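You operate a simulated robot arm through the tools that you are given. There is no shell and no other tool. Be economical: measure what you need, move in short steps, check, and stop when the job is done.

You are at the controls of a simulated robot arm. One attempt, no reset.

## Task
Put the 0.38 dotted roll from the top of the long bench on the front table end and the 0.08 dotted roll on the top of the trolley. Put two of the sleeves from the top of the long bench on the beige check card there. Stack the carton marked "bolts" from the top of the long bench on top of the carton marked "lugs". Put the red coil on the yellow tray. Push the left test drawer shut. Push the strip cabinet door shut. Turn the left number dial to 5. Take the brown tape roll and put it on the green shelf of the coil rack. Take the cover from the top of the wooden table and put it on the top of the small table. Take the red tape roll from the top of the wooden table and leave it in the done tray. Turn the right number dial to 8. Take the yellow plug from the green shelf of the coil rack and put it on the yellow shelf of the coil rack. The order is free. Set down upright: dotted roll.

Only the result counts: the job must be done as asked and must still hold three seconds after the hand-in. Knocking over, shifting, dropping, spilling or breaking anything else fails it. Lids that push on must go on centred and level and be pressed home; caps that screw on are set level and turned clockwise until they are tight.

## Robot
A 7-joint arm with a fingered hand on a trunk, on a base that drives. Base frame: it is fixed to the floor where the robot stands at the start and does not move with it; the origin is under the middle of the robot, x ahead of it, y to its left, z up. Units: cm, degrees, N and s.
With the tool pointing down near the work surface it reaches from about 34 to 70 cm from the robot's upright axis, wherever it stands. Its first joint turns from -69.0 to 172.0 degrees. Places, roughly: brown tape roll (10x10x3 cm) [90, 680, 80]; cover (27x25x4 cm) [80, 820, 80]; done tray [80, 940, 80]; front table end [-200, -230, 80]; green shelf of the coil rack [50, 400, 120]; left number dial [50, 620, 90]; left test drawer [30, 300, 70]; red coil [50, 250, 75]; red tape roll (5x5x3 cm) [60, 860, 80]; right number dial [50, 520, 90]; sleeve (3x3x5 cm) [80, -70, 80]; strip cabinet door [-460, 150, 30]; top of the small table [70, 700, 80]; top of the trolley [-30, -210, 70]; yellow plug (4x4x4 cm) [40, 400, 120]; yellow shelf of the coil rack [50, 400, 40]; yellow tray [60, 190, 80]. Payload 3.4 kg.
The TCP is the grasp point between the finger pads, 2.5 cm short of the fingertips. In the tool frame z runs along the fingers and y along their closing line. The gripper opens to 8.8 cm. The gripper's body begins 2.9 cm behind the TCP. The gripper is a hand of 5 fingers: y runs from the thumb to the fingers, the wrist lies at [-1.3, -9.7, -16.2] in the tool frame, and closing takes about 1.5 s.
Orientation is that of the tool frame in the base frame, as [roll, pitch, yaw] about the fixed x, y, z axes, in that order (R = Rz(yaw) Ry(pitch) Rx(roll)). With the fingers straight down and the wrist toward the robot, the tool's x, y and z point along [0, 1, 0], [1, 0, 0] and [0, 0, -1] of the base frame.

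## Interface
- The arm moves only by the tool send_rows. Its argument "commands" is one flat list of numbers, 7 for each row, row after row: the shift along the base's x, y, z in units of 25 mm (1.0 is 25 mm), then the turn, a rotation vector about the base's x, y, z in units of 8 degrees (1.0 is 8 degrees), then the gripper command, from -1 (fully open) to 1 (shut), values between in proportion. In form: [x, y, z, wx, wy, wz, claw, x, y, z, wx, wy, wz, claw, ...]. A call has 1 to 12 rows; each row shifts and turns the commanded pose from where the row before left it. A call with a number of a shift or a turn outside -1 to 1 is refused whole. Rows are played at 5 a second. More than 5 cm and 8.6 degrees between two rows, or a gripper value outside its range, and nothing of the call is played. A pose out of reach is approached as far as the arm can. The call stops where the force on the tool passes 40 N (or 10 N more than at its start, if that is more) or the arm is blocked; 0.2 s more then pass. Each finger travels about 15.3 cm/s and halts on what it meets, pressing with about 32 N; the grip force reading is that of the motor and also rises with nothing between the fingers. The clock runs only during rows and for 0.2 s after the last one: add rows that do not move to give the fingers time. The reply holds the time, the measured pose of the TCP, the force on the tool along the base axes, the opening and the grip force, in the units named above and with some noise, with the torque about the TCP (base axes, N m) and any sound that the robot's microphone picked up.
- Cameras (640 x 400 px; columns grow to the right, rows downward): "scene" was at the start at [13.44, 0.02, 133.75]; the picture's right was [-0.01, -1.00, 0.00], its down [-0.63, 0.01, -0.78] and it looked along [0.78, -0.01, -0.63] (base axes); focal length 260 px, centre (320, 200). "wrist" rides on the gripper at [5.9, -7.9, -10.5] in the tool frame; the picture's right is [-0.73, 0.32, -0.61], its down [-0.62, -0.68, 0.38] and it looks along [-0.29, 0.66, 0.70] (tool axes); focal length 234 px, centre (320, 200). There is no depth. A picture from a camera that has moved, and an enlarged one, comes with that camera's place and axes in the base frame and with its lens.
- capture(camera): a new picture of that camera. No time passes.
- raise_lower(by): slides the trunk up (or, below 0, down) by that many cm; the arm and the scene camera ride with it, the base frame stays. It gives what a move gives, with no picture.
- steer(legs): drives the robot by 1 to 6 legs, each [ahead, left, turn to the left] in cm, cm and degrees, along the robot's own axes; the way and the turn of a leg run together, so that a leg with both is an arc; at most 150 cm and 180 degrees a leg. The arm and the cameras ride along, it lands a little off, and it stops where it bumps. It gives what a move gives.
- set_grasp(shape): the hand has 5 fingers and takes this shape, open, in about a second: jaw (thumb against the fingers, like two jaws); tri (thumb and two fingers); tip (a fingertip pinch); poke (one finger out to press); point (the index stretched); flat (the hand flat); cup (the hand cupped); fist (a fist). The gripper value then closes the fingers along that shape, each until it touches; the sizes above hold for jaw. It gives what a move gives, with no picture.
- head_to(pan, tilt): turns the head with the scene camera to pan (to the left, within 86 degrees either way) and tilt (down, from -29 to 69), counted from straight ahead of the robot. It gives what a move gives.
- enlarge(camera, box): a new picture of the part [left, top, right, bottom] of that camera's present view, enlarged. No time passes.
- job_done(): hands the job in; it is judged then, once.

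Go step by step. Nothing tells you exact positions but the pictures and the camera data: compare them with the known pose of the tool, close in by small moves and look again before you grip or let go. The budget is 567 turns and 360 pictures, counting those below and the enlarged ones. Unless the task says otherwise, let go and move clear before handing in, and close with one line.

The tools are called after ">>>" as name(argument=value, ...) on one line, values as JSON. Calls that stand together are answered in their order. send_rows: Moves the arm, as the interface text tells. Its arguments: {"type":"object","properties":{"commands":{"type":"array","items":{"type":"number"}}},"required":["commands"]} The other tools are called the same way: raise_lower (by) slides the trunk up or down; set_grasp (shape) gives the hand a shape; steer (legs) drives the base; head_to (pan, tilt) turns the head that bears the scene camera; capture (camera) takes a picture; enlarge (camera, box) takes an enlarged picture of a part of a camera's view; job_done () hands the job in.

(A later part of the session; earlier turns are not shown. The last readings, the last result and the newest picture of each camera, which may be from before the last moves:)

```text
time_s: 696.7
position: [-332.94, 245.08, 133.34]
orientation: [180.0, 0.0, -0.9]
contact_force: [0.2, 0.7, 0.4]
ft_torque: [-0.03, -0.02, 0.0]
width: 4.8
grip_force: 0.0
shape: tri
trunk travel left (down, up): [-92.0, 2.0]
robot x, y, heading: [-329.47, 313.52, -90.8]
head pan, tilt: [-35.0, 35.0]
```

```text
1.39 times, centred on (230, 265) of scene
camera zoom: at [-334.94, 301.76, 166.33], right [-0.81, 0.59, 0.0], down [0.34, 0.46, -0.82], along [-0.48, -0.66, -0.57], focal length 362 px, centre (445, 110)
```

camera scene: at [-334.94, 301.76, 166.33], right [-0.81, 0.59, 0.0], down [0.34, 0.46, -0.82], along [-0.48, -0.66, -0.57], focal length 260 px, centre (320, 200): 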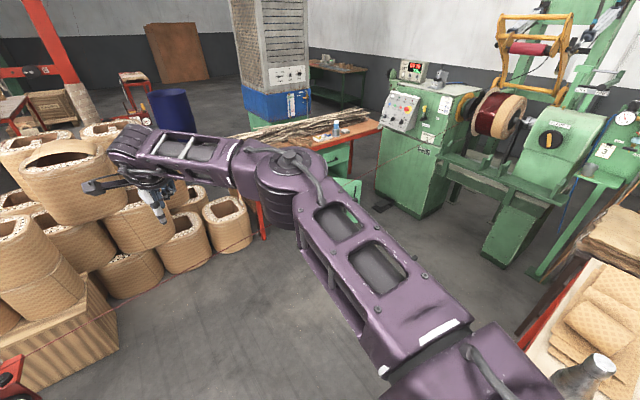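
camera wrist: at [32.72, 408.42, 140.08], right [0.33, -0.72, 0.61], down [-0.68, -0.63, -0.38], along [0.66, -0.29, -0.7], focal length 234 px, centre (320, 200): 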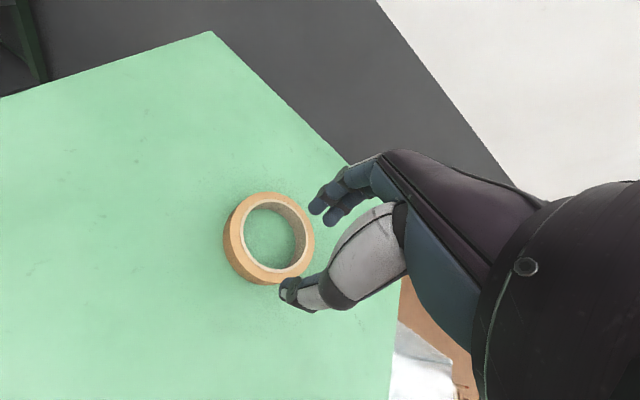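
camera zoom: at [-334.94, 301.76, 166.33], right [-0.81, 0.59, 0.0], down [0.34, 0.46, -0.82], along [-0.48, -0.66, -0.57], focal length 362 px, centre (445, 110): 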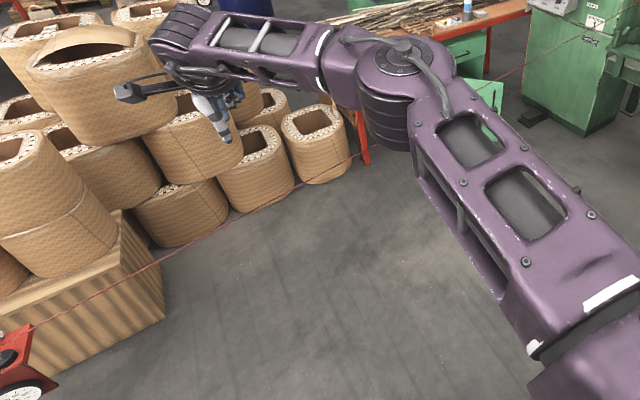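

The wire crosses at (x −435, y≈230, z≈106) – with the trunk fully lowered I should pass beneath it. Lower, close and tilt the hand.

>>> raise_lower(by=-40)

>>> raise_lower(by=-40)

>>> set_grasp(shape="jaw")

>>> send_rows(commands=[0, 0, 0, -0.94, 0, 0, 1, 0, 0, 0, -0.94, 0, 0, 1, 0, 0, 0, -0.94, 0, 0, 1, 0, 0, 0, -0.94, 0, 0, 1, 0, 0, 0, -0.94, 0, 0, 1, 0, 0, 0, -0.94, 0, 0, 1, 0, 0, 0, -0.94, 0, 0, 1, 0, 0, 0, -0.94, 0, 0, 1, 0, 0, 0, 0, 0, 0, 1])

>>> raise_lower(by=-11)

>>> head_to(pan=-45, tilt=15)

>>> capture(camera="scene")

```text
time_s: 700.5
position: [-332.87, 245.12, 93.24]
orientation: [-179.9, 0.0, -1.0]
contact_force: [-0.1, 0.7, -0.6]
ft_torque: [0.01, -0.01, -0.01]
width: 4.81
grip_force: 0.1
shape: tri
trunk travel left (down, up): [-52.0, 42.0]
robot x, y, heading: [-329.62, 313.82, -90.8]
head pan, tilt: [-35.0, 35.0]
```

```text
time_s: 704.4
position: [-332.95, 245.1, 53.35]
orientation: [-180.0, 0.0, -0.9]
contact_force: [0.5, -0.7, 0.4]
ft_torque: [0.02, 0.03, -0.01]
width: 4.81
grip_force: 0.0
shape: tri
trunk travel left (down, up): [-12.0, 82.0]
robot x, y, heading: [-329.77, 314.06, -90.8]
head pan, tilt: [-35.0, 35.0]
```

```text
time_s: 705.3
position: [-332.92, 245.19, 53.35]
orientation: [180.0, 0.0, -1.0]
contact_force: [1.1, -0.3, 0.2]
ft_torque: [-0.02, -0.02, -0.03]
width: 8.8
grip_force: 0.0
shape: jaw
trunk travel left (down, up): [-12.0, 82.0]
robot x, y, heading: [-329.49, 313.52, -90.6]
head pan, tilt: [-35.0, 35.0]
```

```text
time_s: 707.3
position: [-327.12, 245.77, 57.21]
orientation: [120.7, -1.0, -1.7]
contact_force: [0.2, 0.0, 0.4]
ft_torque: [-0.02, 0.0, -0.02]
width: 0.0
grip_force: 32.3
shape: jaw
out of reach, approached as far as the arm can: row 7, 8
trunk travel left (down, up): [-12.0, 82.0]
robot x, y, heading: [-329.25, 313.61, -90.8]
head pan, tilt: [-35.0, 35.0]
```

```text
time_s: 708.7
position: [-327.1, 245.81, 46.25]
orientation: [120.8, -0.9, -1.8]
contact_force: [-0.5, -0.1, -0.7]
ft_torque: [-0.06, -0.02, 0.02]
width: 0.01
grip_force: 32.2
shape: jaw
trunk travel left (down, up): [-1.0, 93.0]
robot x, y, heading: [-329.6, 313.71, -90.9]
head pan, tilt: [-35.0, 35.0]
```

```text
time_s: 709.5
position: [-327.13, 245.8, 46.08]
orientation: [120.8, -0.9, -1.8]
contact_force: [-0.7, 0.4, 0.3]
ft_torque: [0.0, -0.01, -0.04]
width: 0.02
grip_force: 32.3
shape: jaw
trunk travel left (down, up): [-1.0, 93.0]
robot x, y, heading: [-329.52, 313.78, -91.2]
head pan, tilt: [-45.0, 15.0]
```

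```text
78 pictures are left
camera scene: at [-336.48, 302.41, 78.52], right [-0.7, 0.72, 0.0], down [0.19, 0.18, -0.97], along [-0.69, -0.67, -0.26], focal length 260 px, centre (320, 200)
```

scene: 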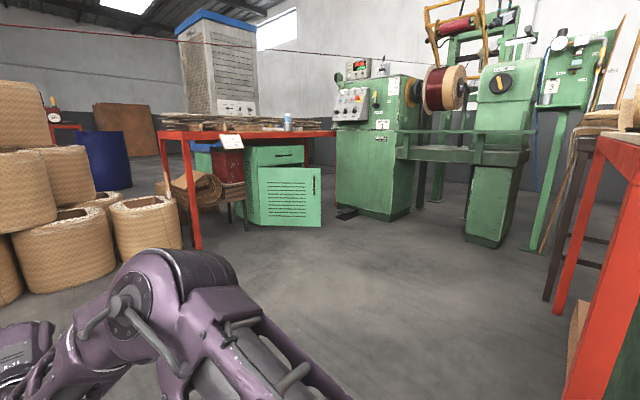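

Clear view: hinge (−443,131), free edge (−473,171). I drive to line up the hand at x≈−465, staying north, then push.

>>> steer(legs=[[50, 0, 1], [0, -138, 0]])

>>> head_to(pan=-5, tilt=35)

>>> capture(camera="scene")

```text
time_s: 718.9
position: [-462.03, 194.86, 46.09]
orientation: [120.8, -0.9, 0.0]
contact_force: [0.0, -0.2, -0.6]
ft_torque: [0.01, 0.0, -0.02]
width: 0.0
grip_force: 31.7
shape: jaw
trunk travel left (down, up): [-1.0, 93.0]
robot x, y, heading: [-466.62, 262.64, -89.3]
head pan, tilt: [-45.0, 15.0]
```

```text
time_s: 720.0
position: [-462.05, 194.9, 46.2]
orientation: [120.8, -1.0, 0.1]
contact_force: [-0.1, -0.2, -0.3]
ft_torque: [-0.01, 0.0, -0.01]
width: 0.02
grip_force: 32.0
shape: jaw
trunk travel left (down, up): [-1.0, 93.0]
robot x, y, heading: [-466.48, 262.62, -89.0]
head pan, tilt: [-5.0, 35.0]
```

```text
77 pictures are left
camera scene: at [-467.32, 249.0, 75.33], right [-1.0, 0.07, 0.0], down [0.04, 0.57, -0.82], along [-0.06, -0.82, -0.57], focal length 260 px, centre (320, 200)
```

scene: 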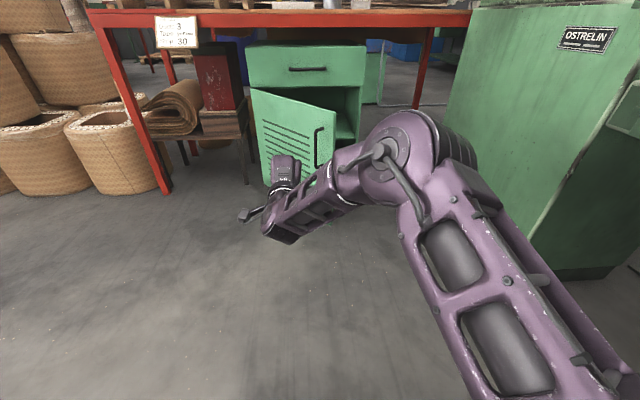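

The hand faces the door. I shift 4 cm toward the free edge and drive forward to push.

>>> steer(legs=[[0, -4, 0], [30, 0, 0]])

>>> capture(camera="scene")

```text
time_s: 722.5
position: [-465.38, 164.77, 46.11]
orientation: [120.8, -0.9, 0.2]
contact_force: [-0.5, 0.2, 0.6]
ft_torque: [0.01, -0.01, 0.03]
width: 0.01
grip_force: 31.8
shape: jaw
trunk travel left (down, up): [-1.0, 93.0]
robot x, y, heading: [-470.17, 232.99, -89.1]
head pan, tilt: [-5.0, 35.0]
```

```text
76 pictures are left
camera scene: at [-470.72, 219.0, 75.33], right [-1.0, 0.07, 0.0], down [0.04, 0.57, -0.82], along [-0.06, -0.82, -0.57], focal length 260 px, centre (320, 200)
```

scene: 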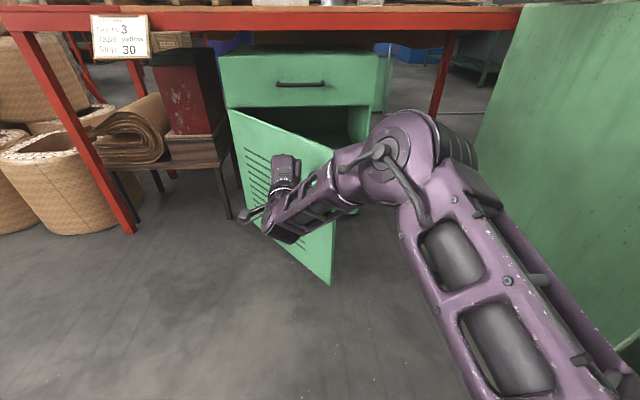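

>>> steer(legs=[[14, 0, 0]])

>>> capture(camera="scene")

```text
time_s: 723.8
position: [-465.17, 150.93, 46.13]
orientation: [120.8, -0.9, -0.1]
contact_force: [0.3, 0.0, -0.2]
ft_torque: [0.01, 0.01, 0.01]
width: 0.0
grip_force: 32.3
shape: jaw
trunk travel left (down, up): [-1.0, 93.0]
robot x, y, heading: [-470.01, 218.91, -89.1]
head pan, tilt: [-5.0, 35.0]
```

```text
75 pictures are left
camera scene: at [-470.51, 205.14, 75.33], right [-1.0, 0.07, 0.0], down [0.04, 0.57, -0.82], along [-0.06, -0.82, -0.57], focal length 260 px, centre (320, 200)
```

scene: 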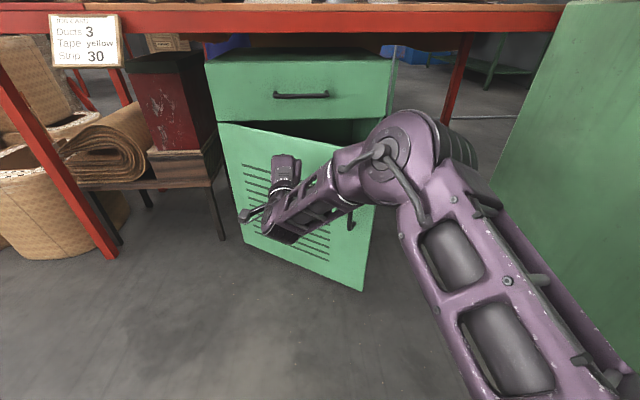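

The door is swinging shut. Continue.

>>> steer(legs=[[9, 0, 0]])

>>> steer(legs=[[5, 0, 0]])

>>> capture(camera="scene")

```text
time_s: 724.9
position: [-465.15, 141.85, 46.23]
orientation: [120.7, -0.9, 0.1]
contact_force: [0.2, 0.1, -0.1]
ft_torque: [-0.01, 0.04, 0.03]
width: 0.0
grip_force: 31.9
shape: jaw
trunk travel left (down, up): [-1.0, 93.0]
robot x, y, heading: [-469.79, 209.84, -89.0]
head pan, tilt: [-5.0, 35.0]
```

```text
time_s: 725.9
position: [-465.12, 136.76, 46.17]
orientation: [120.8, -0.9, 0.0]
contact_force: [0.0, 0.4, -0.6]
ft_torque: [0.02, 0.05, -0.04]
width: 0.0
grip_force: 31.8
shape: jaw
trunk travel left (down, up): [-1.0, 93.0]
robot x, y, heading: [-469.68, 204.9, -89.0]
head pan, tilt: [-5.0, 35.0]
```

```text
74 pictures are left
camera scene: at [-470.3, 191.05, 75.33], right [-1.0, 0.07, 0.0], down [0.04, 0.57, -0.82], along [-0.06, -0.82, -0.57], focal length 260 px, centre (320, 200)
```

scene: 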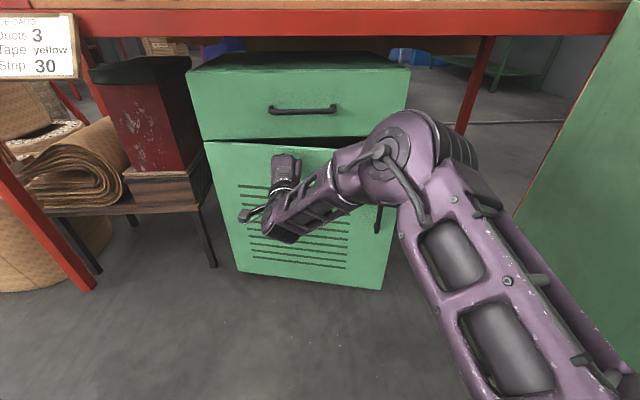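

Nearly shut. A bit more until it firmly stops.

>>> steer(legs=[[3, 0, 0]])

>>> steer(legs=[[3, 0, 0]])

>>> capture(camera="scene")

```text
time_s: 726.7
position: [-465.1, 133.73, 46.17]
orientation: [120.7, -0.9, -0.1]
contact_force: [0.7, 0.5, 0.2]
ft_torque: [-0.01, -0.02, 0.01]
width: 0.01
grip_force: 32.0
shape: jaw
trunk travel left (down, up): [-1.0, 93.0]
robot x, y, heading: [-469.61, 201.52, -89.2]
head pan, tilt: [-5.0, 35.0]
```

```text
time_s: 727.6
position: [-464.7, 132.01, 46.02]
orientation: [121.0, -0.9, 0.3]
contact_force: [-3.0, 8.7, 0.5]
ft_torque: [-0.07, 0.0, -0.04]
width: 0.0
grip_force: 32.2
shape: jaw
trunk travel left (down, up): [-1.0, 93.0]
robot x, y, heading: [-469.37, 199.12, -89.4]
head pan, tilt: [-5.0, 35.0]
stopped in leg 1: the force on the tool passed its limit (the readings are from after the stop); the commanded pose is now the measured one
```

```text
73 pictures are left
camera scene: at [-470.27, 185.88, 75.34], right [-1.0, 0.07, 0.0], down [0.04, 0.57, -0.82], along [-0.06, -0.82, -0.57], focal length 260 px, centre (320, 200)
```

scene: 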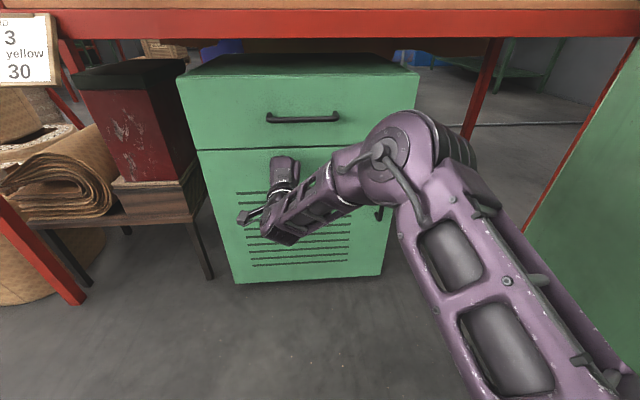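

The door is shut. I retrace: back out, east, and turn around.

>>> steer(legs=[[-64, 0, 0], [0, 140, 0], [-50, 0, 0]])

>>> enlarge(camera="scene", box=[300, 80, 640, 280])

>>> raise_lower(by=40)

>>> raise_lower(by=40)

>>> steer(legs=[[0, 0, 89], [125, 10, 0], [125, 10, 0]])

```text
time_s: 740.3
position: [-325.07, 246.61, 45.97]
orientation: [121.1, -0.9, 0.1]
contact_force: [0.3, 0.1, 0.3]
ft_torque: [0.0, -0.01, 0.0]
width: 0.0
grip_force: 32.1
shape: jaw
trunk travel left (down, up): [-1.0, 93.0]
robot x, y, heading: [-329.93, 314.06, -89.2]
head pan, tilt: [-5.0, 35.0]
```

```text
1.88 times, centred on (470, 180) of scene
camera zoom: at [-330.32, 300.57, 75.32], right [-1.0, 0.08, 0.0], down [0.04, 0.57, -0.82], along [-0.06, -0.82, -0.57], focal length 490 px, centre (38, 238)
```

zoom: 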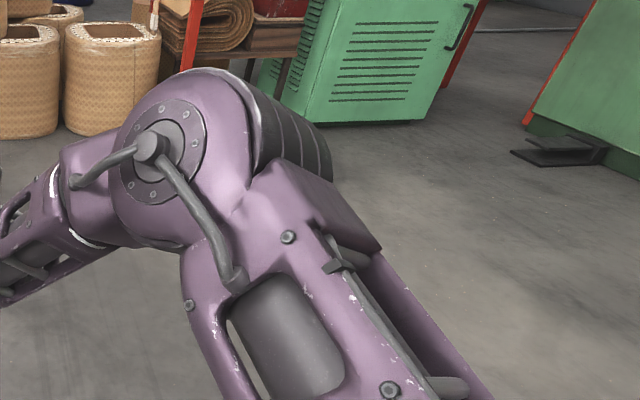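

```text
time_s: 744.1
position: [-325.1, 246.66, 85.95]
orientation: [121.0, -0.9, 0.1]
contact_force: [-0.2, 0.2, -0.4]
ft_torque: [0.01, -0.01, 0.01]
width: 0.02
grip_force: 32.1
shape: jaw
trunk travel left (down, up): [-41.0, 53.0]
robot x, y, heading: [-329.51, 314.3, -89.3]
head pan, tilt: [-5.0, 35.0]
```

```text
time_s: 748.0
position: [-325.07, 246.47, 125.92]
orientation: [120.9, -0.9, 0.1]
contact_force: [-0.2, -0.1, 0.6]
ft_torque: [0.03, 0.02, 0.02]
width: 0.0
grip_force: 32.1
shape: jaw
trunk travel left (down, up): [-81.0, 13.0]
robot x, y, heading: [-329.09, 314.48, -89.5]
head pan, tilt: [-5.0, 35.0]
```

```text
time_s: 763.9
position: [-12.18, 334.17, 125.8]
orientation: [120.9, -0.9, 89.3]
contact_force: [0.4, 0.3, -0.8]
ft_torque: [0.02, -0.04, -0.02]
width: 0.0
grip_force: 32.1
shape: jaw
trunk travel left (down, up): [-81.0, 13.0]
robot x, y, heading: [-79.91, 330.33, 0.1]
head pan, tilt: [-5.0, 35.0]
```

Door stays shut. Now straighten the hand and drive to the wooden table around y≈820.

>>> send_rows(commands=[-0.6, 0, 0, 0, 0.9, 0, 0, -0.6, 0, 0, 0, 0.9, 0, -1, -0.6, 0, 0, 0, 0.9, 0, -1, -0.6, 0, 0, 0, 0.9, 0, -1, 0, 0, 0, 0, 0.9, 0, -1, 0, 0, 0, 0, 0.9, 0, -1, 0, 0, 0, 0, 0.9, 0, -1, 0, 0, 0, 0, 0.9, 0, -1, 0, 0, 0, 0, 0.2, 0, -1])

>>> steer(legs=[[18, 120, 0], [0, 130, 0], [0, 130, 0], [0, 90, 0]])

>>> head_to(pan=25, tilt=30)

>>> capture(camera="scene")

```text
time_s: 765.9
position: [-18.17, 334.12, 125.97]
orientation: [-179.7, 0.2, 89.0]
contact_force: [0.9, 0.2, -0.1]
ft_torque: [0.03, 0.01, -0.02]
width: 8.78
grip_force: 0.0
shape: jaw
trunk travel left (down, up): [-81.0, 13.0]
robot x, y, heading: [-79.97, 330.42, -0.4]
head pan, tilt: [-5.0, 35.0]
```

```text
time_s: 788.7
position: [1.52, 805.07, 125.85]
orientation: [-179.9, 0.2, 89.0]
contact_force: [0.1, 0.1, 0.1]
ft_torque: [-0.02, 0.02, -0.02]
width: 8.77
grip_force: 0.0
shape: jaw
trunk travel left (down, up): [-81.0, 13.0]
robot x, y, heading: [-59.75, 801.05, -0.4]
head pan, tilt: [-5.0, 35.0]
```

```text
time_s: 789.7
position: [1.56, 805.0, 125.98]
orientation: [-179.8, 0.2, 88.9]
contact_force: [0.4, -0.5, -0.9]
ft_torque: [-0.02, -0.02, -0.01]
width: 8.79
grip_force: 0.1
shape: jaw
trunk travel left (down, up): [-81.0, 13.0]
robot x, y, heading: [-60.26, 801.61, -0.2]
head pan, tilt: [25.0, 30.0]
```

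```text
71 pictures are left
camera scene: at [-46.98, 805.35, 156.1], right [0.42, -0.91, 0.0], down [-0.45, -0.21, -0.87], along [0.79, 0.36, -0.5], focal length 260 px, centre (320, 200)
```

scene: 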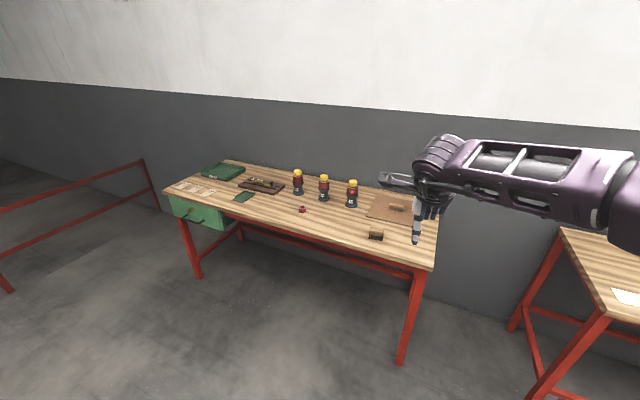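

>>> enlarge(camera="scene", box=[160, 145, 450, 275])

```text
2.21 times, centred on (305, 210) of scene
camera zoom: at [-46.98, 805.35, 156.1], right [0.42, -0.91, 0.0], down [-0.45, -0.21, -0.87], along [0.79, 0.36, -0.5], focal length 574 px, centre (353, 178)
```

zoom: 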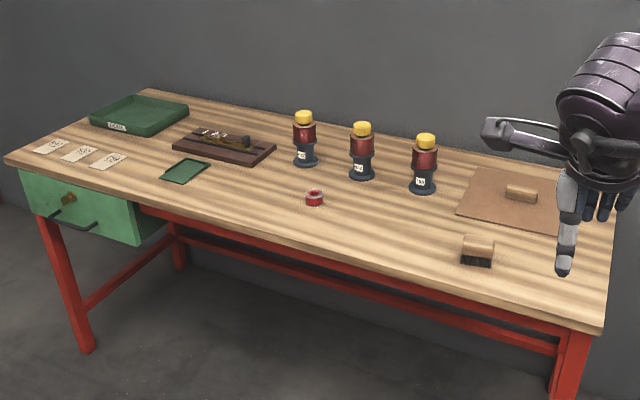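

I see the cover (flat board with a wooden handle, ~(78.5, 818)), the red tape roll and the green done tray. First the cover: drive up to it.

>>> steer(legs=[[70, 13, 0.3]])

>>> raise_lower(by=-18)

>>> capture(camera="wrist")

>>> head_to(pan=0, tilt=42)

>>> enlarge(camera="scene", box=[240, 110, 440, 260])

```text
time_s: 793.6
position: [71.79, 819.58, 125.89]
orientation: [-179.8, 0.2, 89.7]
contact_force: [0.4, -0.9, -0.6]
ft_torque: [-0.03, 0.02, 0.06]
width: 8.76
grip_force: 0.1
shape: jaw
trunk travel left (down, up): [-81.0, 13.0]
robot x, y, heading: [10.68, 815.13, 0.7]
head pan, tilt: [25.0, 30.0]
```

```text
time_s: 795.6
position: [71.79, 819.51, 107.77]
orientation: [-179.8, 0.2, 89.7]
contact_force: [-0.4, -0.6, 0.0]
ft_torque: [0.04, -0.04, 0.0]
width: 8.78
grip_force: 0.0
shape: jaw
trunk travel left (down, up): [-63.0, 31.0]
robot x, y, heading: [10.55, 815.31, 0.7]
head pan, tilt: [25.0, 30.0]
```

```text
69 pictures are left
camera wrist: at [64.02, 825.56, 118.52], right [0.32, -0.73, 0.61], down [-0.69, -0.62, -0.38], along [0.65, -0.3, -0.7], focal length 234 px, centre (320, 200)
```

wrist: 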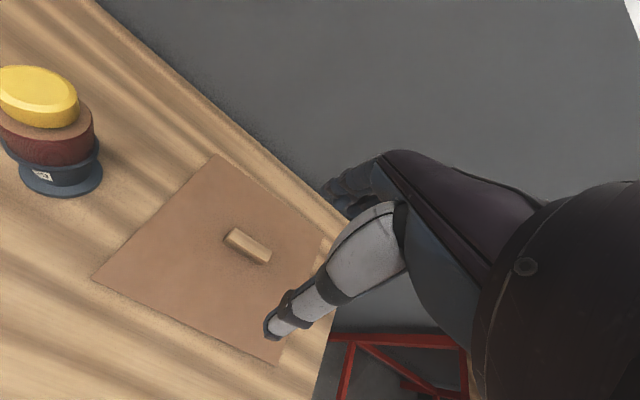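

```text
time_s: 796.5
position: [71.9, 819.57, 107.96]
orientation: [-179.8, 0.2, 89.7]
contact_force: [0.4, 0.0, -0.5]
ft_torque: [0.0, 0.02, 0.0]
width: 8.77
grip_force: 0.1
shape: jaw
trunk travel left (down, up): [-63.0, 31.0]
robot x, y, heading: [10.27, 815.44, 0.6]
head pan, tilt: [0.0, 42.0]
```

```text
2.67 times, centred on (340, 185) of scene
camera zoom: at [23.5, 815.38, 136.28], right [0.01, -1.0, 0.0], down [-0.67, -0.01, -0.74], along [0.74, 0.01, -0.67], focal length 693 px, centre (267, 240)
```

zoom: 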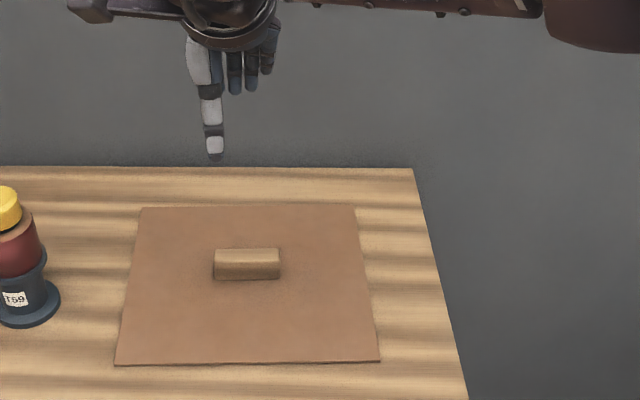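

Handle top ≈ (78.9, 818.5, 84.0). Move over and descend.

>>> send_rows(commands=[0.7, -0.1, -0.6, 0, 0, 0, -0.6, 0.7, -0.1, -0.6, 0, 0, 0, -0.4, 0.7, -0.1, -0.8, 0, 0, 0, -0.4, 0.7, -0.1, -1, 0, 0, 0, -0.4, 0, 0, -1, 0, 0, 0, -0.4, 0, 0, -1, 0, 0, 0, -0.4, 0, 0, -1, 0, 0, 0, -0.4, 0, 0, 0, 0, 0, 0, -0.4])

>>> capture(camera="wrist")

```text
time_s: 798.3
position: [78.87, 818.6, 92.98]
orientation: [-179.7, 0.2, 89.7]
contact_force: [-0.8, -0.1, -0.2]
ft_torque: [0.0, -0.01, -0.01]
width: 6.18
grip_force: 0.1
shape: jaw
trunk travel left (down, up): [-63.0, 31.0]
robot x, y, heading: [10.31, 815.23, 0.5]
head pan, tilt: [0.0, 42.0]
```

```text
67 pictures are left
camera wrist: at [70.97, 824.54, 103.5], right [0.32, -0.73, 0.61], down [-0.69, -0.62, -0.38], along [0.65, -0.3, -0.7], focal length 234 px, centre (320, 200)
```

wrist: 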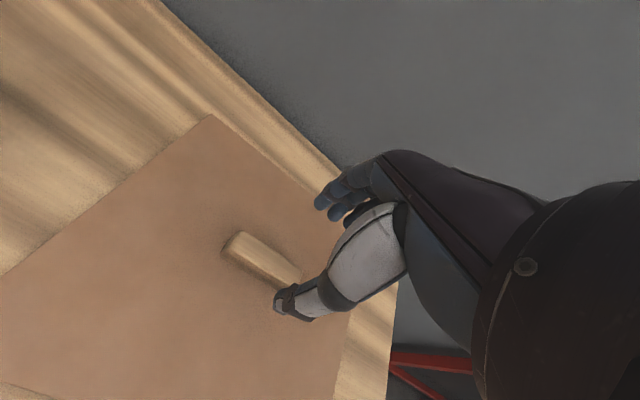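

>>> send_rows(commands=[0.22, 0, -0.9, 0, 0, 0, -0.4, 0, 0, -0.9, 0, 0, 0, -0.4, 0, 0, -0.8, 0, 0, 0, -0.4, 0, 0, -0.6, 0, 0, 0, -0.4, 0, 0, -0.4, 0, 0, 0, -0.4, 0, 0, 0, 0, 0, 0, -0.4])

>>> send_rows(commands=[0, 0, 0, 0, 0, 0, 0.2, 0, 0, 0, 0, 0, 0, 1, 0, 0, 0, 0, 0, 0, 1, 0, 0, 0, 0, 0, 0, 1, 0, 0, 0, 0, 0, 0, 1, 0, 0, 0, 0, 0, 0, 1])

>>> send_rows(commands=[0, 0, 0.4, 0, 0, 0, 1, 0, 0, 0.8, 0, 0, 0, 1, 0, 0, 1, 0, 0, 0, 1, 0, 0, 0, 0, 0, 0, 1])

>>> capture(camera="scene")

```text
time_s: 799.7
position: [79.31, 818.43, 83.93]
orientation: [-179.7, 0.1, 89.7]
contact_force: [0.3, -0.3, 0.4]
ft_torque: [0.03, 0.0, -0.01]
width: 6.17
grip_force: 0.1
shape: jaw
trunk travel left (down, up): [-63.0, 31.0]
robot x, y, heading: [10.03, 815.53, 0.5]
head pan, tilt: [0.0, 42.0]
```

```text
time_s: 801.1
position: [79.45, 818.52, 84.06]
orientation: [-179.7, 0.2, 89.7]
contact_force: [0.2, 0.1, 0.8]
ft_torque: [0.02, 0.04, 0.11]
width: 1.77
grip_force: 32.4
shape: jaw
trunk travel left (down, up): [-63.0, 31.0]
robot x, y, heading: [10.63, 815.36, 0.6]
head pan, tilt: [0.0, 42.0]
```

```text
time_s: 802.1
position: [79.55, 818.52, 89.31]
orientation: [-179.6, 0.1, 89.7]
contact_force: [0.0, 0.0, -2.6]
ft_torque: [0.03, 0.01, 0.02]
width: 1.71
grip_force: 31.7
shape: jaw
trunk travel left (down, up): [-63.0, 31.0]
robot x, y, heading: [10.05, 815.32, 0.6]
head pan, tilt: [0.0, 42.0]
```

```text
66 pictures are left
camera scene: at [23.59, 815.38, 136.26], right [0.01, -1.0, 0.0], down [-0.67, -0.01, -0.74], along [0.74, 0.01, -0.67], focal length 260 px, centre (320, 200)
```

scene: 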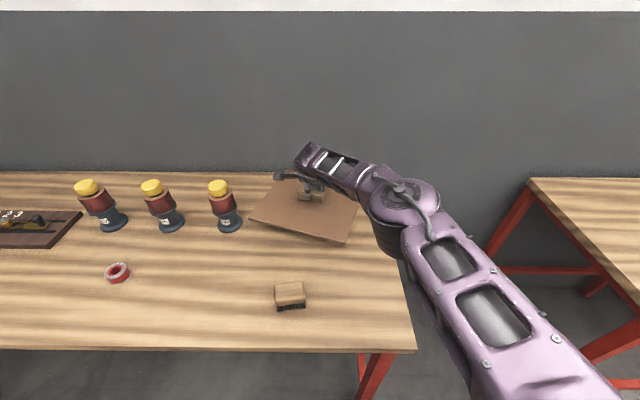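

The cover is lifted. Raise it further, back off and take it to the small table.

>>> send_rows(commands=[0, 0, 1, 0, 0, 0, 1, 0, 0, 1, 0, 0, 0, 1, 0, 0, 1, 0, 0, 0, 1, 0, 0, 1, 0, 0, 0, 1, 0, 0, 1, 0, 0, 0, 1, 0, 0, 1, 0, 0, 0, 1, 0, 0, 1, 0, 0, 0, 1])

>>> raise_lower(by=10)

>>> steer(legs=[[-55, 0, 0], [0, -115, -0.5], [52, 0, 0]])

>>> capture(camera="scene")

>>> capture(camera="wrist")

```text
time_s: 803.7
position: [79.43, 818.32, 106.86]
orientation: [-179.7, 0.2, 89.6]
contact_force: [-1.1, 0.3, -2.9]
ft_torque: [0.0, -0.02, -0.01]
width: 1.7
grip_force: 31.8
shape: jaw
trunk travel left (down, up): [-63.0, 31.0]
robot x, y, heading: [10.26, 815.04, 0.4]
head pan, tilt: [0.0, 42.0]
```

```text
time_s: 805.0
position: [79.6, 818.3, 116.78]
orientation: [-179.7, 0.2, 89.6]
contact_force: [0.0, 0.7, -2.4]
ft_torque: [-0.01, 0.02, 0.01]
width: 1.71
grip_force: 31.9
shape: jaw
trunk travel left (down, up): [-73.0, 21.0]
robot x, y, heading: [10.33, 815.24, 0.5]
head pan, tilt: [0.0, 42.0]
```

```text
time_s: 816.3
position: [76.43, 698.12, 116.89]
orientation: [-179.7, 0.2, 87.8]
contact_force: [-0.7, -0.2, -3.3]
ft_torque: [0.0, 0.0, 0.0]
width: 1.71
grip_force: 31.9
shape: jaw
trunk travel left (down, up): [-73.0, 21.0]
robot x, y, heading: [7.0, 696.96, -1.4]
head pan, tilt: [0.0, 42.0]
```

```text
65 pictures are left
camera scene: at [20.39, 696.99, 146.27], right [-0.02, -1.0, 0.0], down [-0.67, 0.01, -0.74], along [0.74, -0.02, -0.67], focal length 260 px, centre (320, 200)
```

scene: 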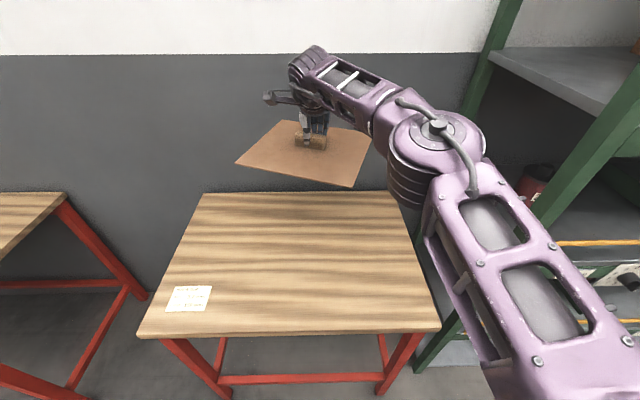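

```text
64 pictures are left
camera wrist: at [68.81, 704.36, 127.47], right [0.3, -0.74, 0.61], down [-0.71, -0.6, -0.38], along [0.64, -0.32, -0.7], focal length 234 px, centre (320, 200)
```

wrist: 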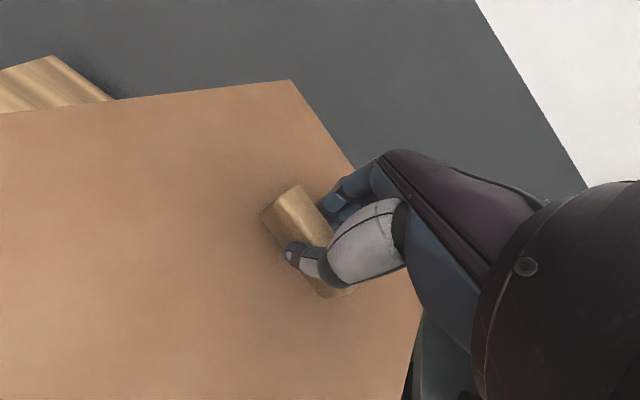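

Well over the small table. Lower it.

>>> raise_lower(by=-15)

>>> send_rows(commands=[0, 0, -1, 0, 0, 0, 1, 0, 0, -1, 0, 0, 0, 1, 0, 0, -1, 0, 0, 0, 1, 0, 0, -1, 0, 0, 0, 1, 0, 0, -1, 0, 0, 0, 1, 0, 0, -0.8, 0, 0, 0, 1, 0, 0, 0, 0, 0, 0, 1])

>>> enlarge(camera="scene", box=[200, 100, 440, 260])

```text
time_s: 818.0
position: [76.44, 698.06, 101.85]
orientation: [-179.6, 0.1, 87.8]
contact_force: [0.7, -0.1, -2.9]
ft_torque: [0.0, 0.0, -0.01]
width: 1.73
grip_force: 32.0
shape: jaw
trunk travel left (down, up): [-58.0, 36.0]
robot x, y, heading: [6.74, 697.47, -1.3]
head pan, tilt: [0.0, 42.0]
```

```text
time_s: 819.6
position: [76.34, 698.03, 87.46]
orientation: [-179.8, 0.2, 87.8]
contact_force: [0.1, -0.5, -3.8]
ft_torque: [0.01, 0.0, 0.02]
width: 1.68
grip_force: 32.0
shape: jaw
trunk travel left (down, up): [-58.0, 36.0]
robot x, y, heading: [7.53, 697.16, -1.2]
head pan, tilt: [0.0, 42.0]
```

```text
2.50 times, centred on (320, 180) of scene
camera zoom: at [20.38, 696.98, 131.27], right [-0.02, -1.0, 0.0], down [-0.67, 0.01, -0.74], along [0.74, -0.02, -0.67], focal length 650 px, centre (320, 250)
```

zoom: 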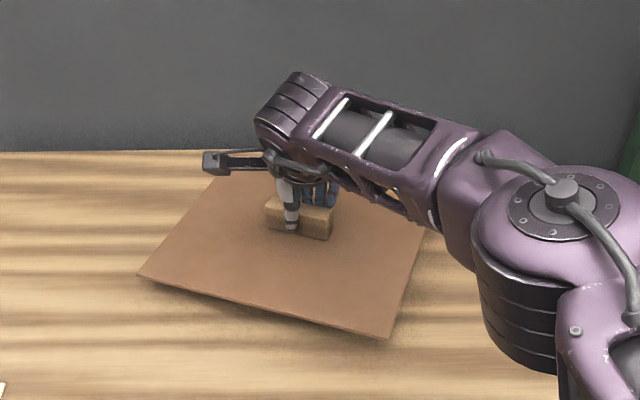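

>>> send_rows(commands=[0, 0, -0.5, 0, 0, 0, 1, 0, 0, -0.4, 0, 0, 0, 1, 0, 0, -0.25, 0, 0, 0, 1, 0, 0, 0, 0, 0, 0, 1])

>>> send_rows(commands=[0, 0, -0.15, 0, 0, 0, 1, 0, 0, 0, 0, 0, 0, 1])

```text
time_s: 820.6
position: [76.37, 698.01, 84.6]
orientation: [-179.7, 0.1, 87.8]
contact_force: [0.5, -0.2, -2.5]
ft_torque: [0.01, 0.01, 0.01]
width: 1.68
grip_force: 32.2
shape: jaw
trunk travel left (down, up): [-58.0, 36.0]
robot x, y, heading: [7.49, 697.23, -1.3]
head pan, tilt: [0.0, 42.0]
```

```text
time_s: 821.2
position: [76.38, 698.1, 84.18]
orientation: [-179.8, 0.2, 87.9]
contact_force: [0.8, 0.5, -2.7]
ft_torque: [-0.04, -0.07, 0.0]
width: 1.7
grip_force: 32.2
shape: jaw
trunk travel left (down, up): [-58.0, 36.0]
robot x, y, heading: [7.23, 696.89, -1.3]
head pan, tilt: [0.0, 42.0]
```

>>> send_rows(commands=[0, 0, -0.12, 0, 0, 0, 1, 0, 0, 0, 0, 0, 0, 1])

>>> send_rows(commands=[0, 0, -0.1, 0, 0, 0, 1, 0, 0, 0, 0, 0, 0, 1])

```text
time_s: 821.9
position: [76.34, 698.2, 83.9]
orientation: [-179.8, 0.2, 87.8]
contact_force: [1.8, 0.7, 3.8]
ft_torque: [0.01, -0.12, 0.02]
width: 1.71
grip_force: 31.6
shape: jaw
trunk travel left (down, up): [-58.0, 36.0]
robot x, y, heading: [7.17, 697.25, -1.1]
head pan, tilt: [0.0, 42.0]
```

```text
time_s: 822.5
position: [76.3, 697.96, 83.84]
orientation: [180.0, 0.2, 87.8]
contact_force: [4.3, 1.8, 14.7]
ft_torque: [-0.03, -0.25, 0.09]
width: 1.8
grip_force: 32.0
shape: jaw
trunk travel left (down, up): [-58.0, 36.0]
robot x, y, heading: [7.48, 696.69, -1.2]
head pan, tilt: [0.0, 42.0]
```

On the table. Release and rise, then go back for the red tape roll.

>>> send_rows(commands=[0, 0, 0.08, 0, 0, 0, 1, 0, 0, 0, 0, 0, 0, 0.5, 0, 0, 0, 0, 0, 0, 0, 0, 0, 0, 0, 0, 0, -0.4, 0, 0, 0, 0, 0, 0, -0.4, 0, 0, 0.4, 0, 0, 0, -0.4, 0, 0, 0.8, 0, 0, 0, -0.4, 0, 0, 1, 0, 0, 0, -0.4, 0, 0, 1, 0, 0, 0, -0.4, 0, 0, 1, 0, 0, 0, -0.4, 0, 0, 1, 0, 0, 0, -0.4, 0, 0, 1, 0, 0, 0, -0.4])

>>> capture(camera="scene")

>>> raise_lower(by=15)

>>> steer(legs=[[-50, 0, 0], [0, 140, 1.2], [0, 32, 0], [48, 0, 0]])

>>> capture(camera="wrist")

>>> capture(camera="scene")

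```text
time_s: 825.0
position: [76.29, 698.18, 99.28]
orientation: [-179.8, 0.2, 87.9]
contact_force: [-0.5, 0.8, -0.4]
ft_torque: [0.03, 0.01, -0.01]
width: 6.14
grip_force: 0.1
shape: jaw
trunk travel left (down, up): [-58.0, 36.0]
robot x, y, heading: [7.21, 697.28, -1.0]
head pan, tilt: [0.0, 42.0]
```

```text
62 pictures are left
camera scene: at [20.29, 697.01, 131.28], right [-0.02, -1.0, 0.0], down [-0.67, 0.01, -0.74], along [0.74, -0.02, -0.67], focal length 260 px, centre (320, 200)
```

scene: 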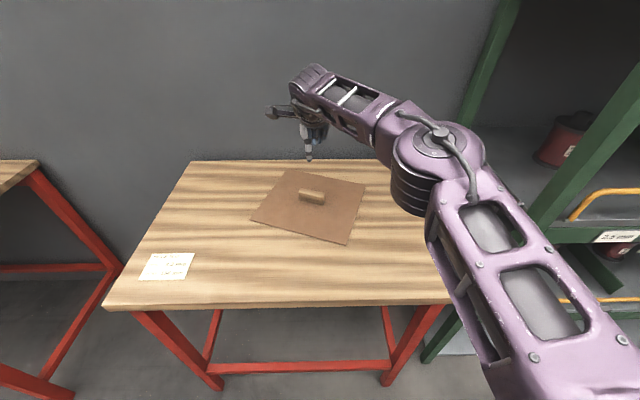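

```text
time_s: 826.8
position: [76.34, 698.22, 114.2]
orientation: [-179.9, 0.2, 87.8]
contact_force: [-0.3, 0.2, 0.3]
ft_torque: [0.0, 0.0, -0.05]
width: 6.15
grip_force: 0.1
shape: jaw
trunk travel left (down, up): [-73.0, 21.0]
robot x, y, heading: [6.89, 697.2, -1.2]
head pan, tilt: [0.0, 42.0]
```

```text
time_s: 840.4
position: [75.33, 871.57, 114.22]
orientation: [-179.8, 0.3, 89.4]
contact_force: [0.2, -0.8, 1.6]
ft_torque: [0.02, 0.02, 0.01]
width: 6.14
grip_force: 0.0
shape: jaw
trunk travel left (down, up): [-73.0, 21.0]
robot x, y, heading: [6.03, 868.81, 0.4]
head pan, tilt: [0.0, 42.0]
```

```text
61 pictures are left
camera wrist: at [67.54, 877.65, 124.87], right [0.32, -0.73, 0.61], down [-0.69, -0.62, -0.38], along [0.65, -0.3, -0.7], focal length 234 px, centre (320, 200)
```

wrist: 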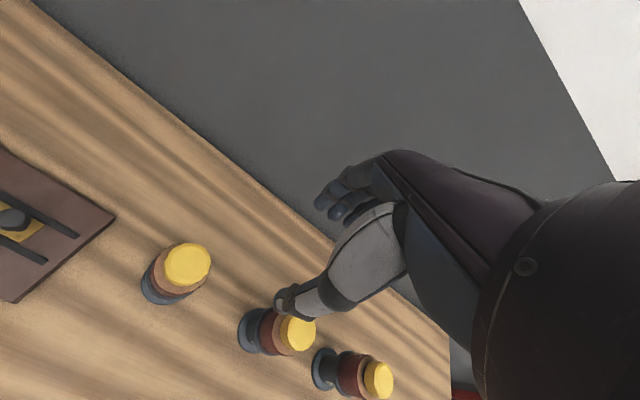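

```text
60 pictures are left
camera scene: at [19.39, 868.85, 146.28], right [0.01, -1.0, 0.0], down [-0.67, 0.0, -0.74], along [0.74, 0.01, -0.67], focal length 260 px, centre (320, 200)
```

scene: 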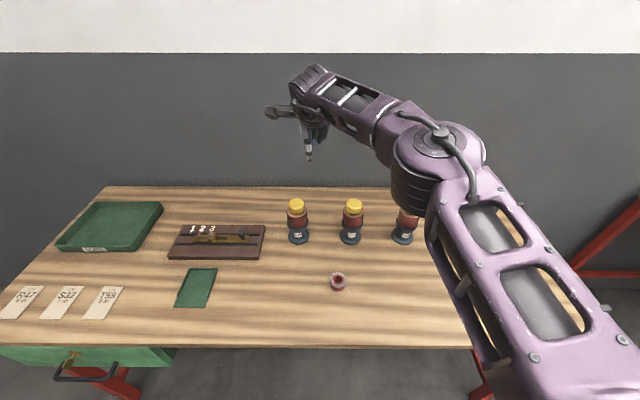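

Cover placed; red tape ≈ (57.3, 864.4). Move over it and descend partway.

>>> send_rows(commands=[-0.9, -0.36, 0, 0, 0, 0, -0.5, -0.9, -0.36, 0, 0, 0, 0, -0.5, -0.9, -0.36, 0, 0, 0, 0, -0.5, -0.9, -0.36, 0, 0, 0, 0, -0.5, -0.9, -0.36, -0.2, 0, 0, 0, -0.5, -0.9, -0.36, -1, 0, 0, 0, -0.5, -0.9, -0.36, -1, 0, 0, 0, -0.5, -0.9, -0.36, -1, 0, 0, 0, -0.5, 0, 0, -1, 0, 0, 0, -0.5, 0, 0, -1, 0, 0, 0, -0.5, 0, 0, -1, 0, 0, 0, -0.5, 0, 0, -1, 0, 0, 0, -0.5])

>>> capture(camera="wrist")

>>> enlarge(camera="scene", box=[270, 190, 410, 300])

```text
time_s: 843.0
position: [57.31, 864.19, 96.24]
orientation: [-179.8, 0.3, 89.5]
contact_force: [-0.2, 0.5, -0.4]
ft_torque: [-0.01, 0.01, 0.04]
width: 6.57
grip_force: 0.1
shape: jaw
trunk travel left (down, up): [-73.0, 21.0]
robot x, y, heading: [6.22, 868.34, 0.1]
head pan, tilt: [0.0, 42.0]
```

```text
59 pictures are left
camera wrist: at [49.54, 870.22, 106.84], right [0.32, -0.73, 0.61], down [-0.69, -0.62, -0.38], along [0.65, -0.3, -0.7], focal length 234 px, centre (320, 200)
```

wrist: 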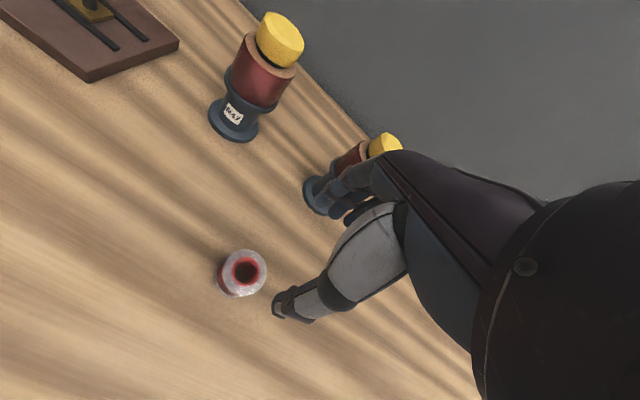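

```text
3.64 times, centred on (340, 245) of scene
camera zoom: at [19.43, 868.83, 146.27], right [0.01, -1.0, 0.0], down [-0.67, 0.0, -0.74], along [0.74, 0.01, -0.67], focal length 946 px, centre (247, 36)
```

zoom: 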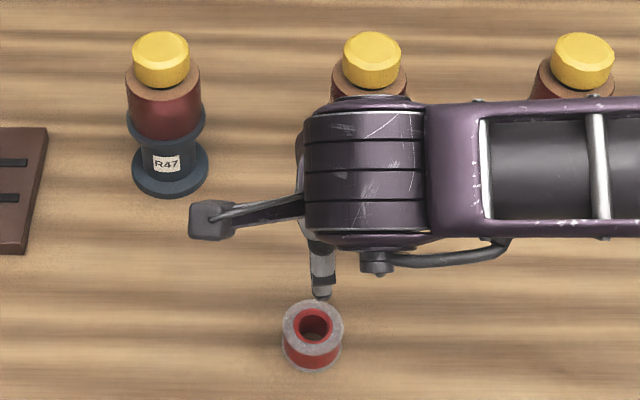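

Centred. Descend and grip the red tape.

>>> send_rows(commands=[0.12, 0.04, -1, 0, 0, 0, -0.5, 0, 0, -1, 0, 0, 0, -0.5, 0, 0, -1, 0, 0, 0, -0.5, 0, 0, -1, 0, 0, 0, -0.5, 0, 0, -0.7, 0, 0, 0, -0.5, 0, 0, -0.6, 0, 0, 0, -0.5, 0, 0, 0, 0, 0, 0, -0.5])

>>> send_rows(commands=[0, 0, 0, 0, 0, 0, 0, 0, 0, 0, 0, 0, 0, 1, 0, 0, 0, 0, 0, 0, 1, 0, 0, 0, 0, 0, 0, 1, 0, 0, 0, 0, 0, 0, 1, 0, 0, 0, 0, 0, 0, 1, 0, 0, 0.5, 0, 0, 0, 1, 0, 0, 1, 0, 0, 0, 1, 0, 0, 1, 0, 0, 0, 1])

>>> capture(camera="wrist")

```text
time_s: 844.6
position: [57.59, 864.37, 83.18]
orientation: [-179.9, 0.2, 89.5]
contact_force: [0.0, -0.8, -0.2]
ft_torque: [0.01, -0.03, 0.0]
width: 6.54
grip_force: 0.1
shape: jaw
trunk travel left (down, up): [-73.0, 21.0]
robot x, y, heading: [5.82, 868.44, 0.6]
head pan, tilt: [0.0, 42.0]
```

```text
time_s: 846.6
position: [57.59, 864.44, 89.37]
orientation: [-179.7, 0.2, 89.4]
contact_force: [-0.9, -0.9, -1.3]
ft_torque: [-0.02, 0.04, -0.01]
width: 3.62
grip_force: 32.1
shape: jaw
trunk travel left (down, up): [-73.0, 21.0]
robot x, y, heading: [6.04, 868.72, 0.3]
head pan, tilt: [0.0, 42.0]
```

```text
57 pictures are left
camera wrist: at [49.82, 870.5, 100.01], right [0.32, -0.73, 0.61], down [-0.69, -0.62, -0.38], along [0.65, -0.3, -0.7], focal length 234 px, centre (320, 200)
```

wrist: 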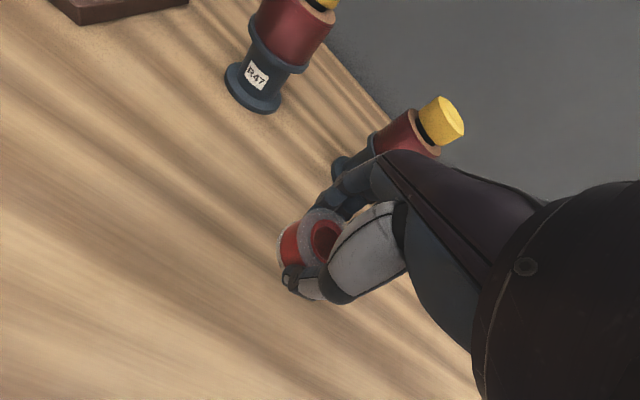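

Red tape held. Lift and take it to the done tray at ≈ (79, 940).

>>> send_rows(commands=[0, 0, 1, 0, 0, 0, 1, 0, 0, 1, 0, 0, 0, 1, 0, 0, 1, 0, 0, 0, 1, 0, 0, 1, 0, 0, 0, 1, 0, 0, 1, 0, 0, 0, 1, 0, 0, 1, 0, 0, 0, 1, 0, 0, 1, 0, 0, 0, 1])

>>> steer(legs=[[0, 71, 0], [5, 0, 0]])

>>> send_rows(commands=[1, 0, 0, 0, 0, 0, 1, 1, 0, 0, 0, 0, 0, 1, 1, 0, 0, 0, 0, 0, 1, 1, 0, 0, 0, 0, 0, 1, 1, 0, 0, 0, 0, 0, 1, 1, 0, 0, 0, 0, 0, 1])

>>> capture(camera="scene")

>>> capture(camera="wrist")

```text
time_s: 848.2
position: [57.42, 864.58, 106.66]
orientation: [-179.8, 0.3, 89.5]
contact_force: [-0.2, -0.5, -0.8]
ft_torque: [0.02, 0.02, -0.04]
width: 3.58
grip_force: 31.8
shape: jaw
trunk travel left (down, up): [-73.0, 21.0]
robot x, y, heading: [6.23, 868.81, 0.3]
head pan, tilt: [0.0, 42.0]
```

```text
time_s: 852.6
position: [61.92, 935.43, 106.78]
orientation: [-179.8, 0.2, 89.6]
contact_force: [-0.1, 0.6, -1.2]
ft_torque: [-0.02, 0.0, -0.01]
width: 3.56
grip_force: 31.9
shape: jaw
trunk travel left (down, up): [-73.0, 21.0]
robot x, y, heading: [10.63, 939.48, 0.6]
head pan, tilt: [0.0, 42.0]
```

```text
time_s: 854.0
position: [77.16, 935.51, 106.67]
orientation: [-179.8, 0.1, 89.7]
contact_force: [0.1, 0.5, 0.3]
ft_torque: [0.0, 0.01, 0.0]
width: 3.56
grip_force: 32.3
shape: jaw
trunk travel left (down, up): [-73.0, 21.0]
robot x, y, heading: [10.69, 939.17, 0.6]
head pan, tilt: [0.0, 42.0]
```

```text
56 pictures are left
camera scene: at [23.88, 939.7, 146.27], right [0.01, -1.0, 0.0], down [-0.67, -0.01, -0.74], along [0.74, 0.01, -0.67], focal length 260 px, centre (320, 200)
```

scene: 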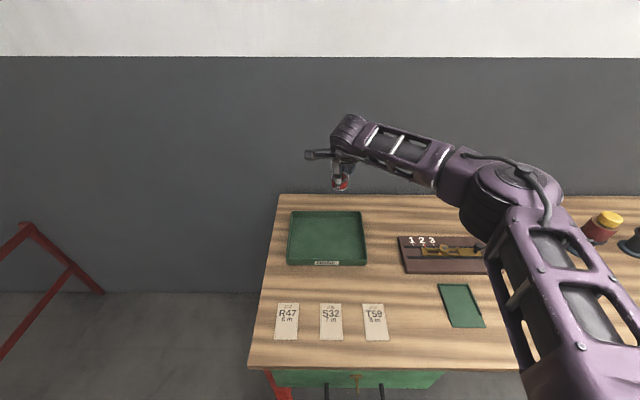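

```text
55 pictures are left
camera wrist: at [69.28, 941.45, 117.27], right [0.32, -0.73, 0.61], down [-0.69, -0.62, -0.38], along [0.65, -0.3, -0.7], focal length 234 px, centre (320, 200)
```

wrist: 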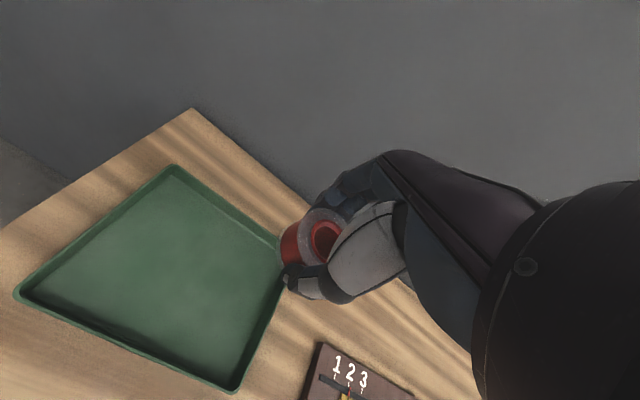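

Tray centre ≈ (78, 938). Shift slightly left and lower into the tray.

>>> send_rows(commands=[0, 0.5, -1, 0, 0, 0, 1, 0, 0.5, -1, 0, 0, 0, 1, 0, 0, -1, 0, 0, 0, 1, 0, 0, -1, 0, 0, 0, 1, 0, 0, -1, 0, 0, 0, 1, 0, 0, -1, 0, 0, 0, 1, 0, 0, -1, 0, 0, 0, 1, 0, 0, -0.8, 0, 0, 0, 1, 0, 0, 0, 0, 0, 0, 1])

>>> send_rows(commands=[0, 0, -0.4, 0, 0, 0, 1, 0, 0, -0.2, 0, 0, 0, 1, 0, 0, -0.1, 0, 0, 0, 1, 0, 0, 0, 0, 0, 0, 1])

>>> capture(camera="wrist")

```text
time_s: 856.0
position: [77.12, 937.98, 87.18]
orientation: [-179.8, 0.2, 89.6]
contact_force: [-1.1, -0.7, -1.2]
ft_torque: [0.04, -0.05, 0.0]
width: 3.53
grip_force: 32.6
shape: jaw
trunk travel left (down, up): [-73.0, 21.0]
robot x, y, heading: [10.59, 939.55, 0.7]
head pan, tilt: [0.0, 42.0]
```

```text
time_s: 857.0
position: [76.94, 937.92, 85.53]
orientation: [-179.7, 0.2, 89.6]
contact_force: [-0.7, -0.1, 0.6]
ft_torque: [-0.01, -0.06, -0.02]
width: 3.54
grip_force: 31.9
shape: jaw
trunk travel left (down, up): [-73.0, 21.0]
robot x, y, heading: [10.76, 939.5, 0.5]
head pan, tilt: [0.0, 42.0]
```

```text
54 pictures are left
camera wrist: at [69.11, 943.9, 96.06], right [0.32, -0.73, 0.61], down [-0.69, -0.62, -0.38], along [0.65, -0.3, -0.7], focal length 234 px, centre (320, 200)
```

wrist: 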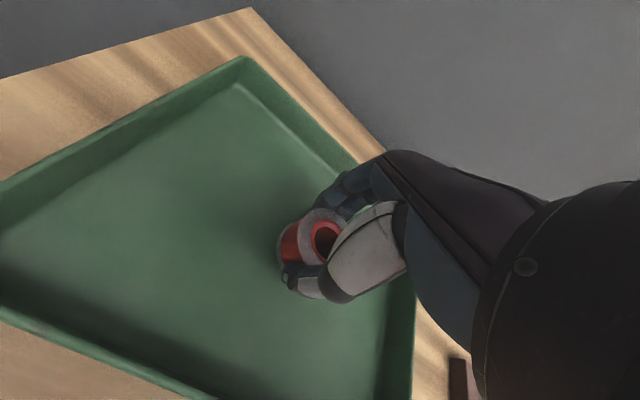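

>>> send_rows(commands=[0, 0, -0.15, 0, 0, 0, 1, 0, 0, -0.1, 0, 0, 0, 1, 0, 0, 0, 0, 0, 0, 1])

```text
time_s: 857.8
position: [77.06, 937.85, 84.9]
orientation: [-179.7, 0.1, 89.7]
contact_force: [-0.5, -0.5, -0.8]
ft_torque: [-0.04, -0.01, 0.0]
width: 3.55
grip_force: 31.7
shape: jaw
trunk travel left (down, up): [-73.0, 21.0]
robot x, y, heading: [10.35, 939.45, 0.4]
head pan, tilt: [0.0, 42.0]
```

>>> send_rows(commands=[0, 0, -0.15, 0, 0, 0, 1, 0, 0, -0.1, 0, 0, 0, 1, 0, 0, 0, 0, 0, 0, 1])

```text
time_s: 858.6
position: [77.11, 937.94, 84.27]
orientation: [-179.8, 0.2, 89.6]
contact_force: [-0.4, 0.1, -0.2]
ft_torque: [0.01, -0.01, 0.0]
width: 3.51
grip_force: 32.2
shape: jaw
trunk travel left (down, up): [-73.0, 21.0]
robot x, y, heading: [10.65, 939.4, 0.7]
head pan, tilt: [0.0, 42.0]
```

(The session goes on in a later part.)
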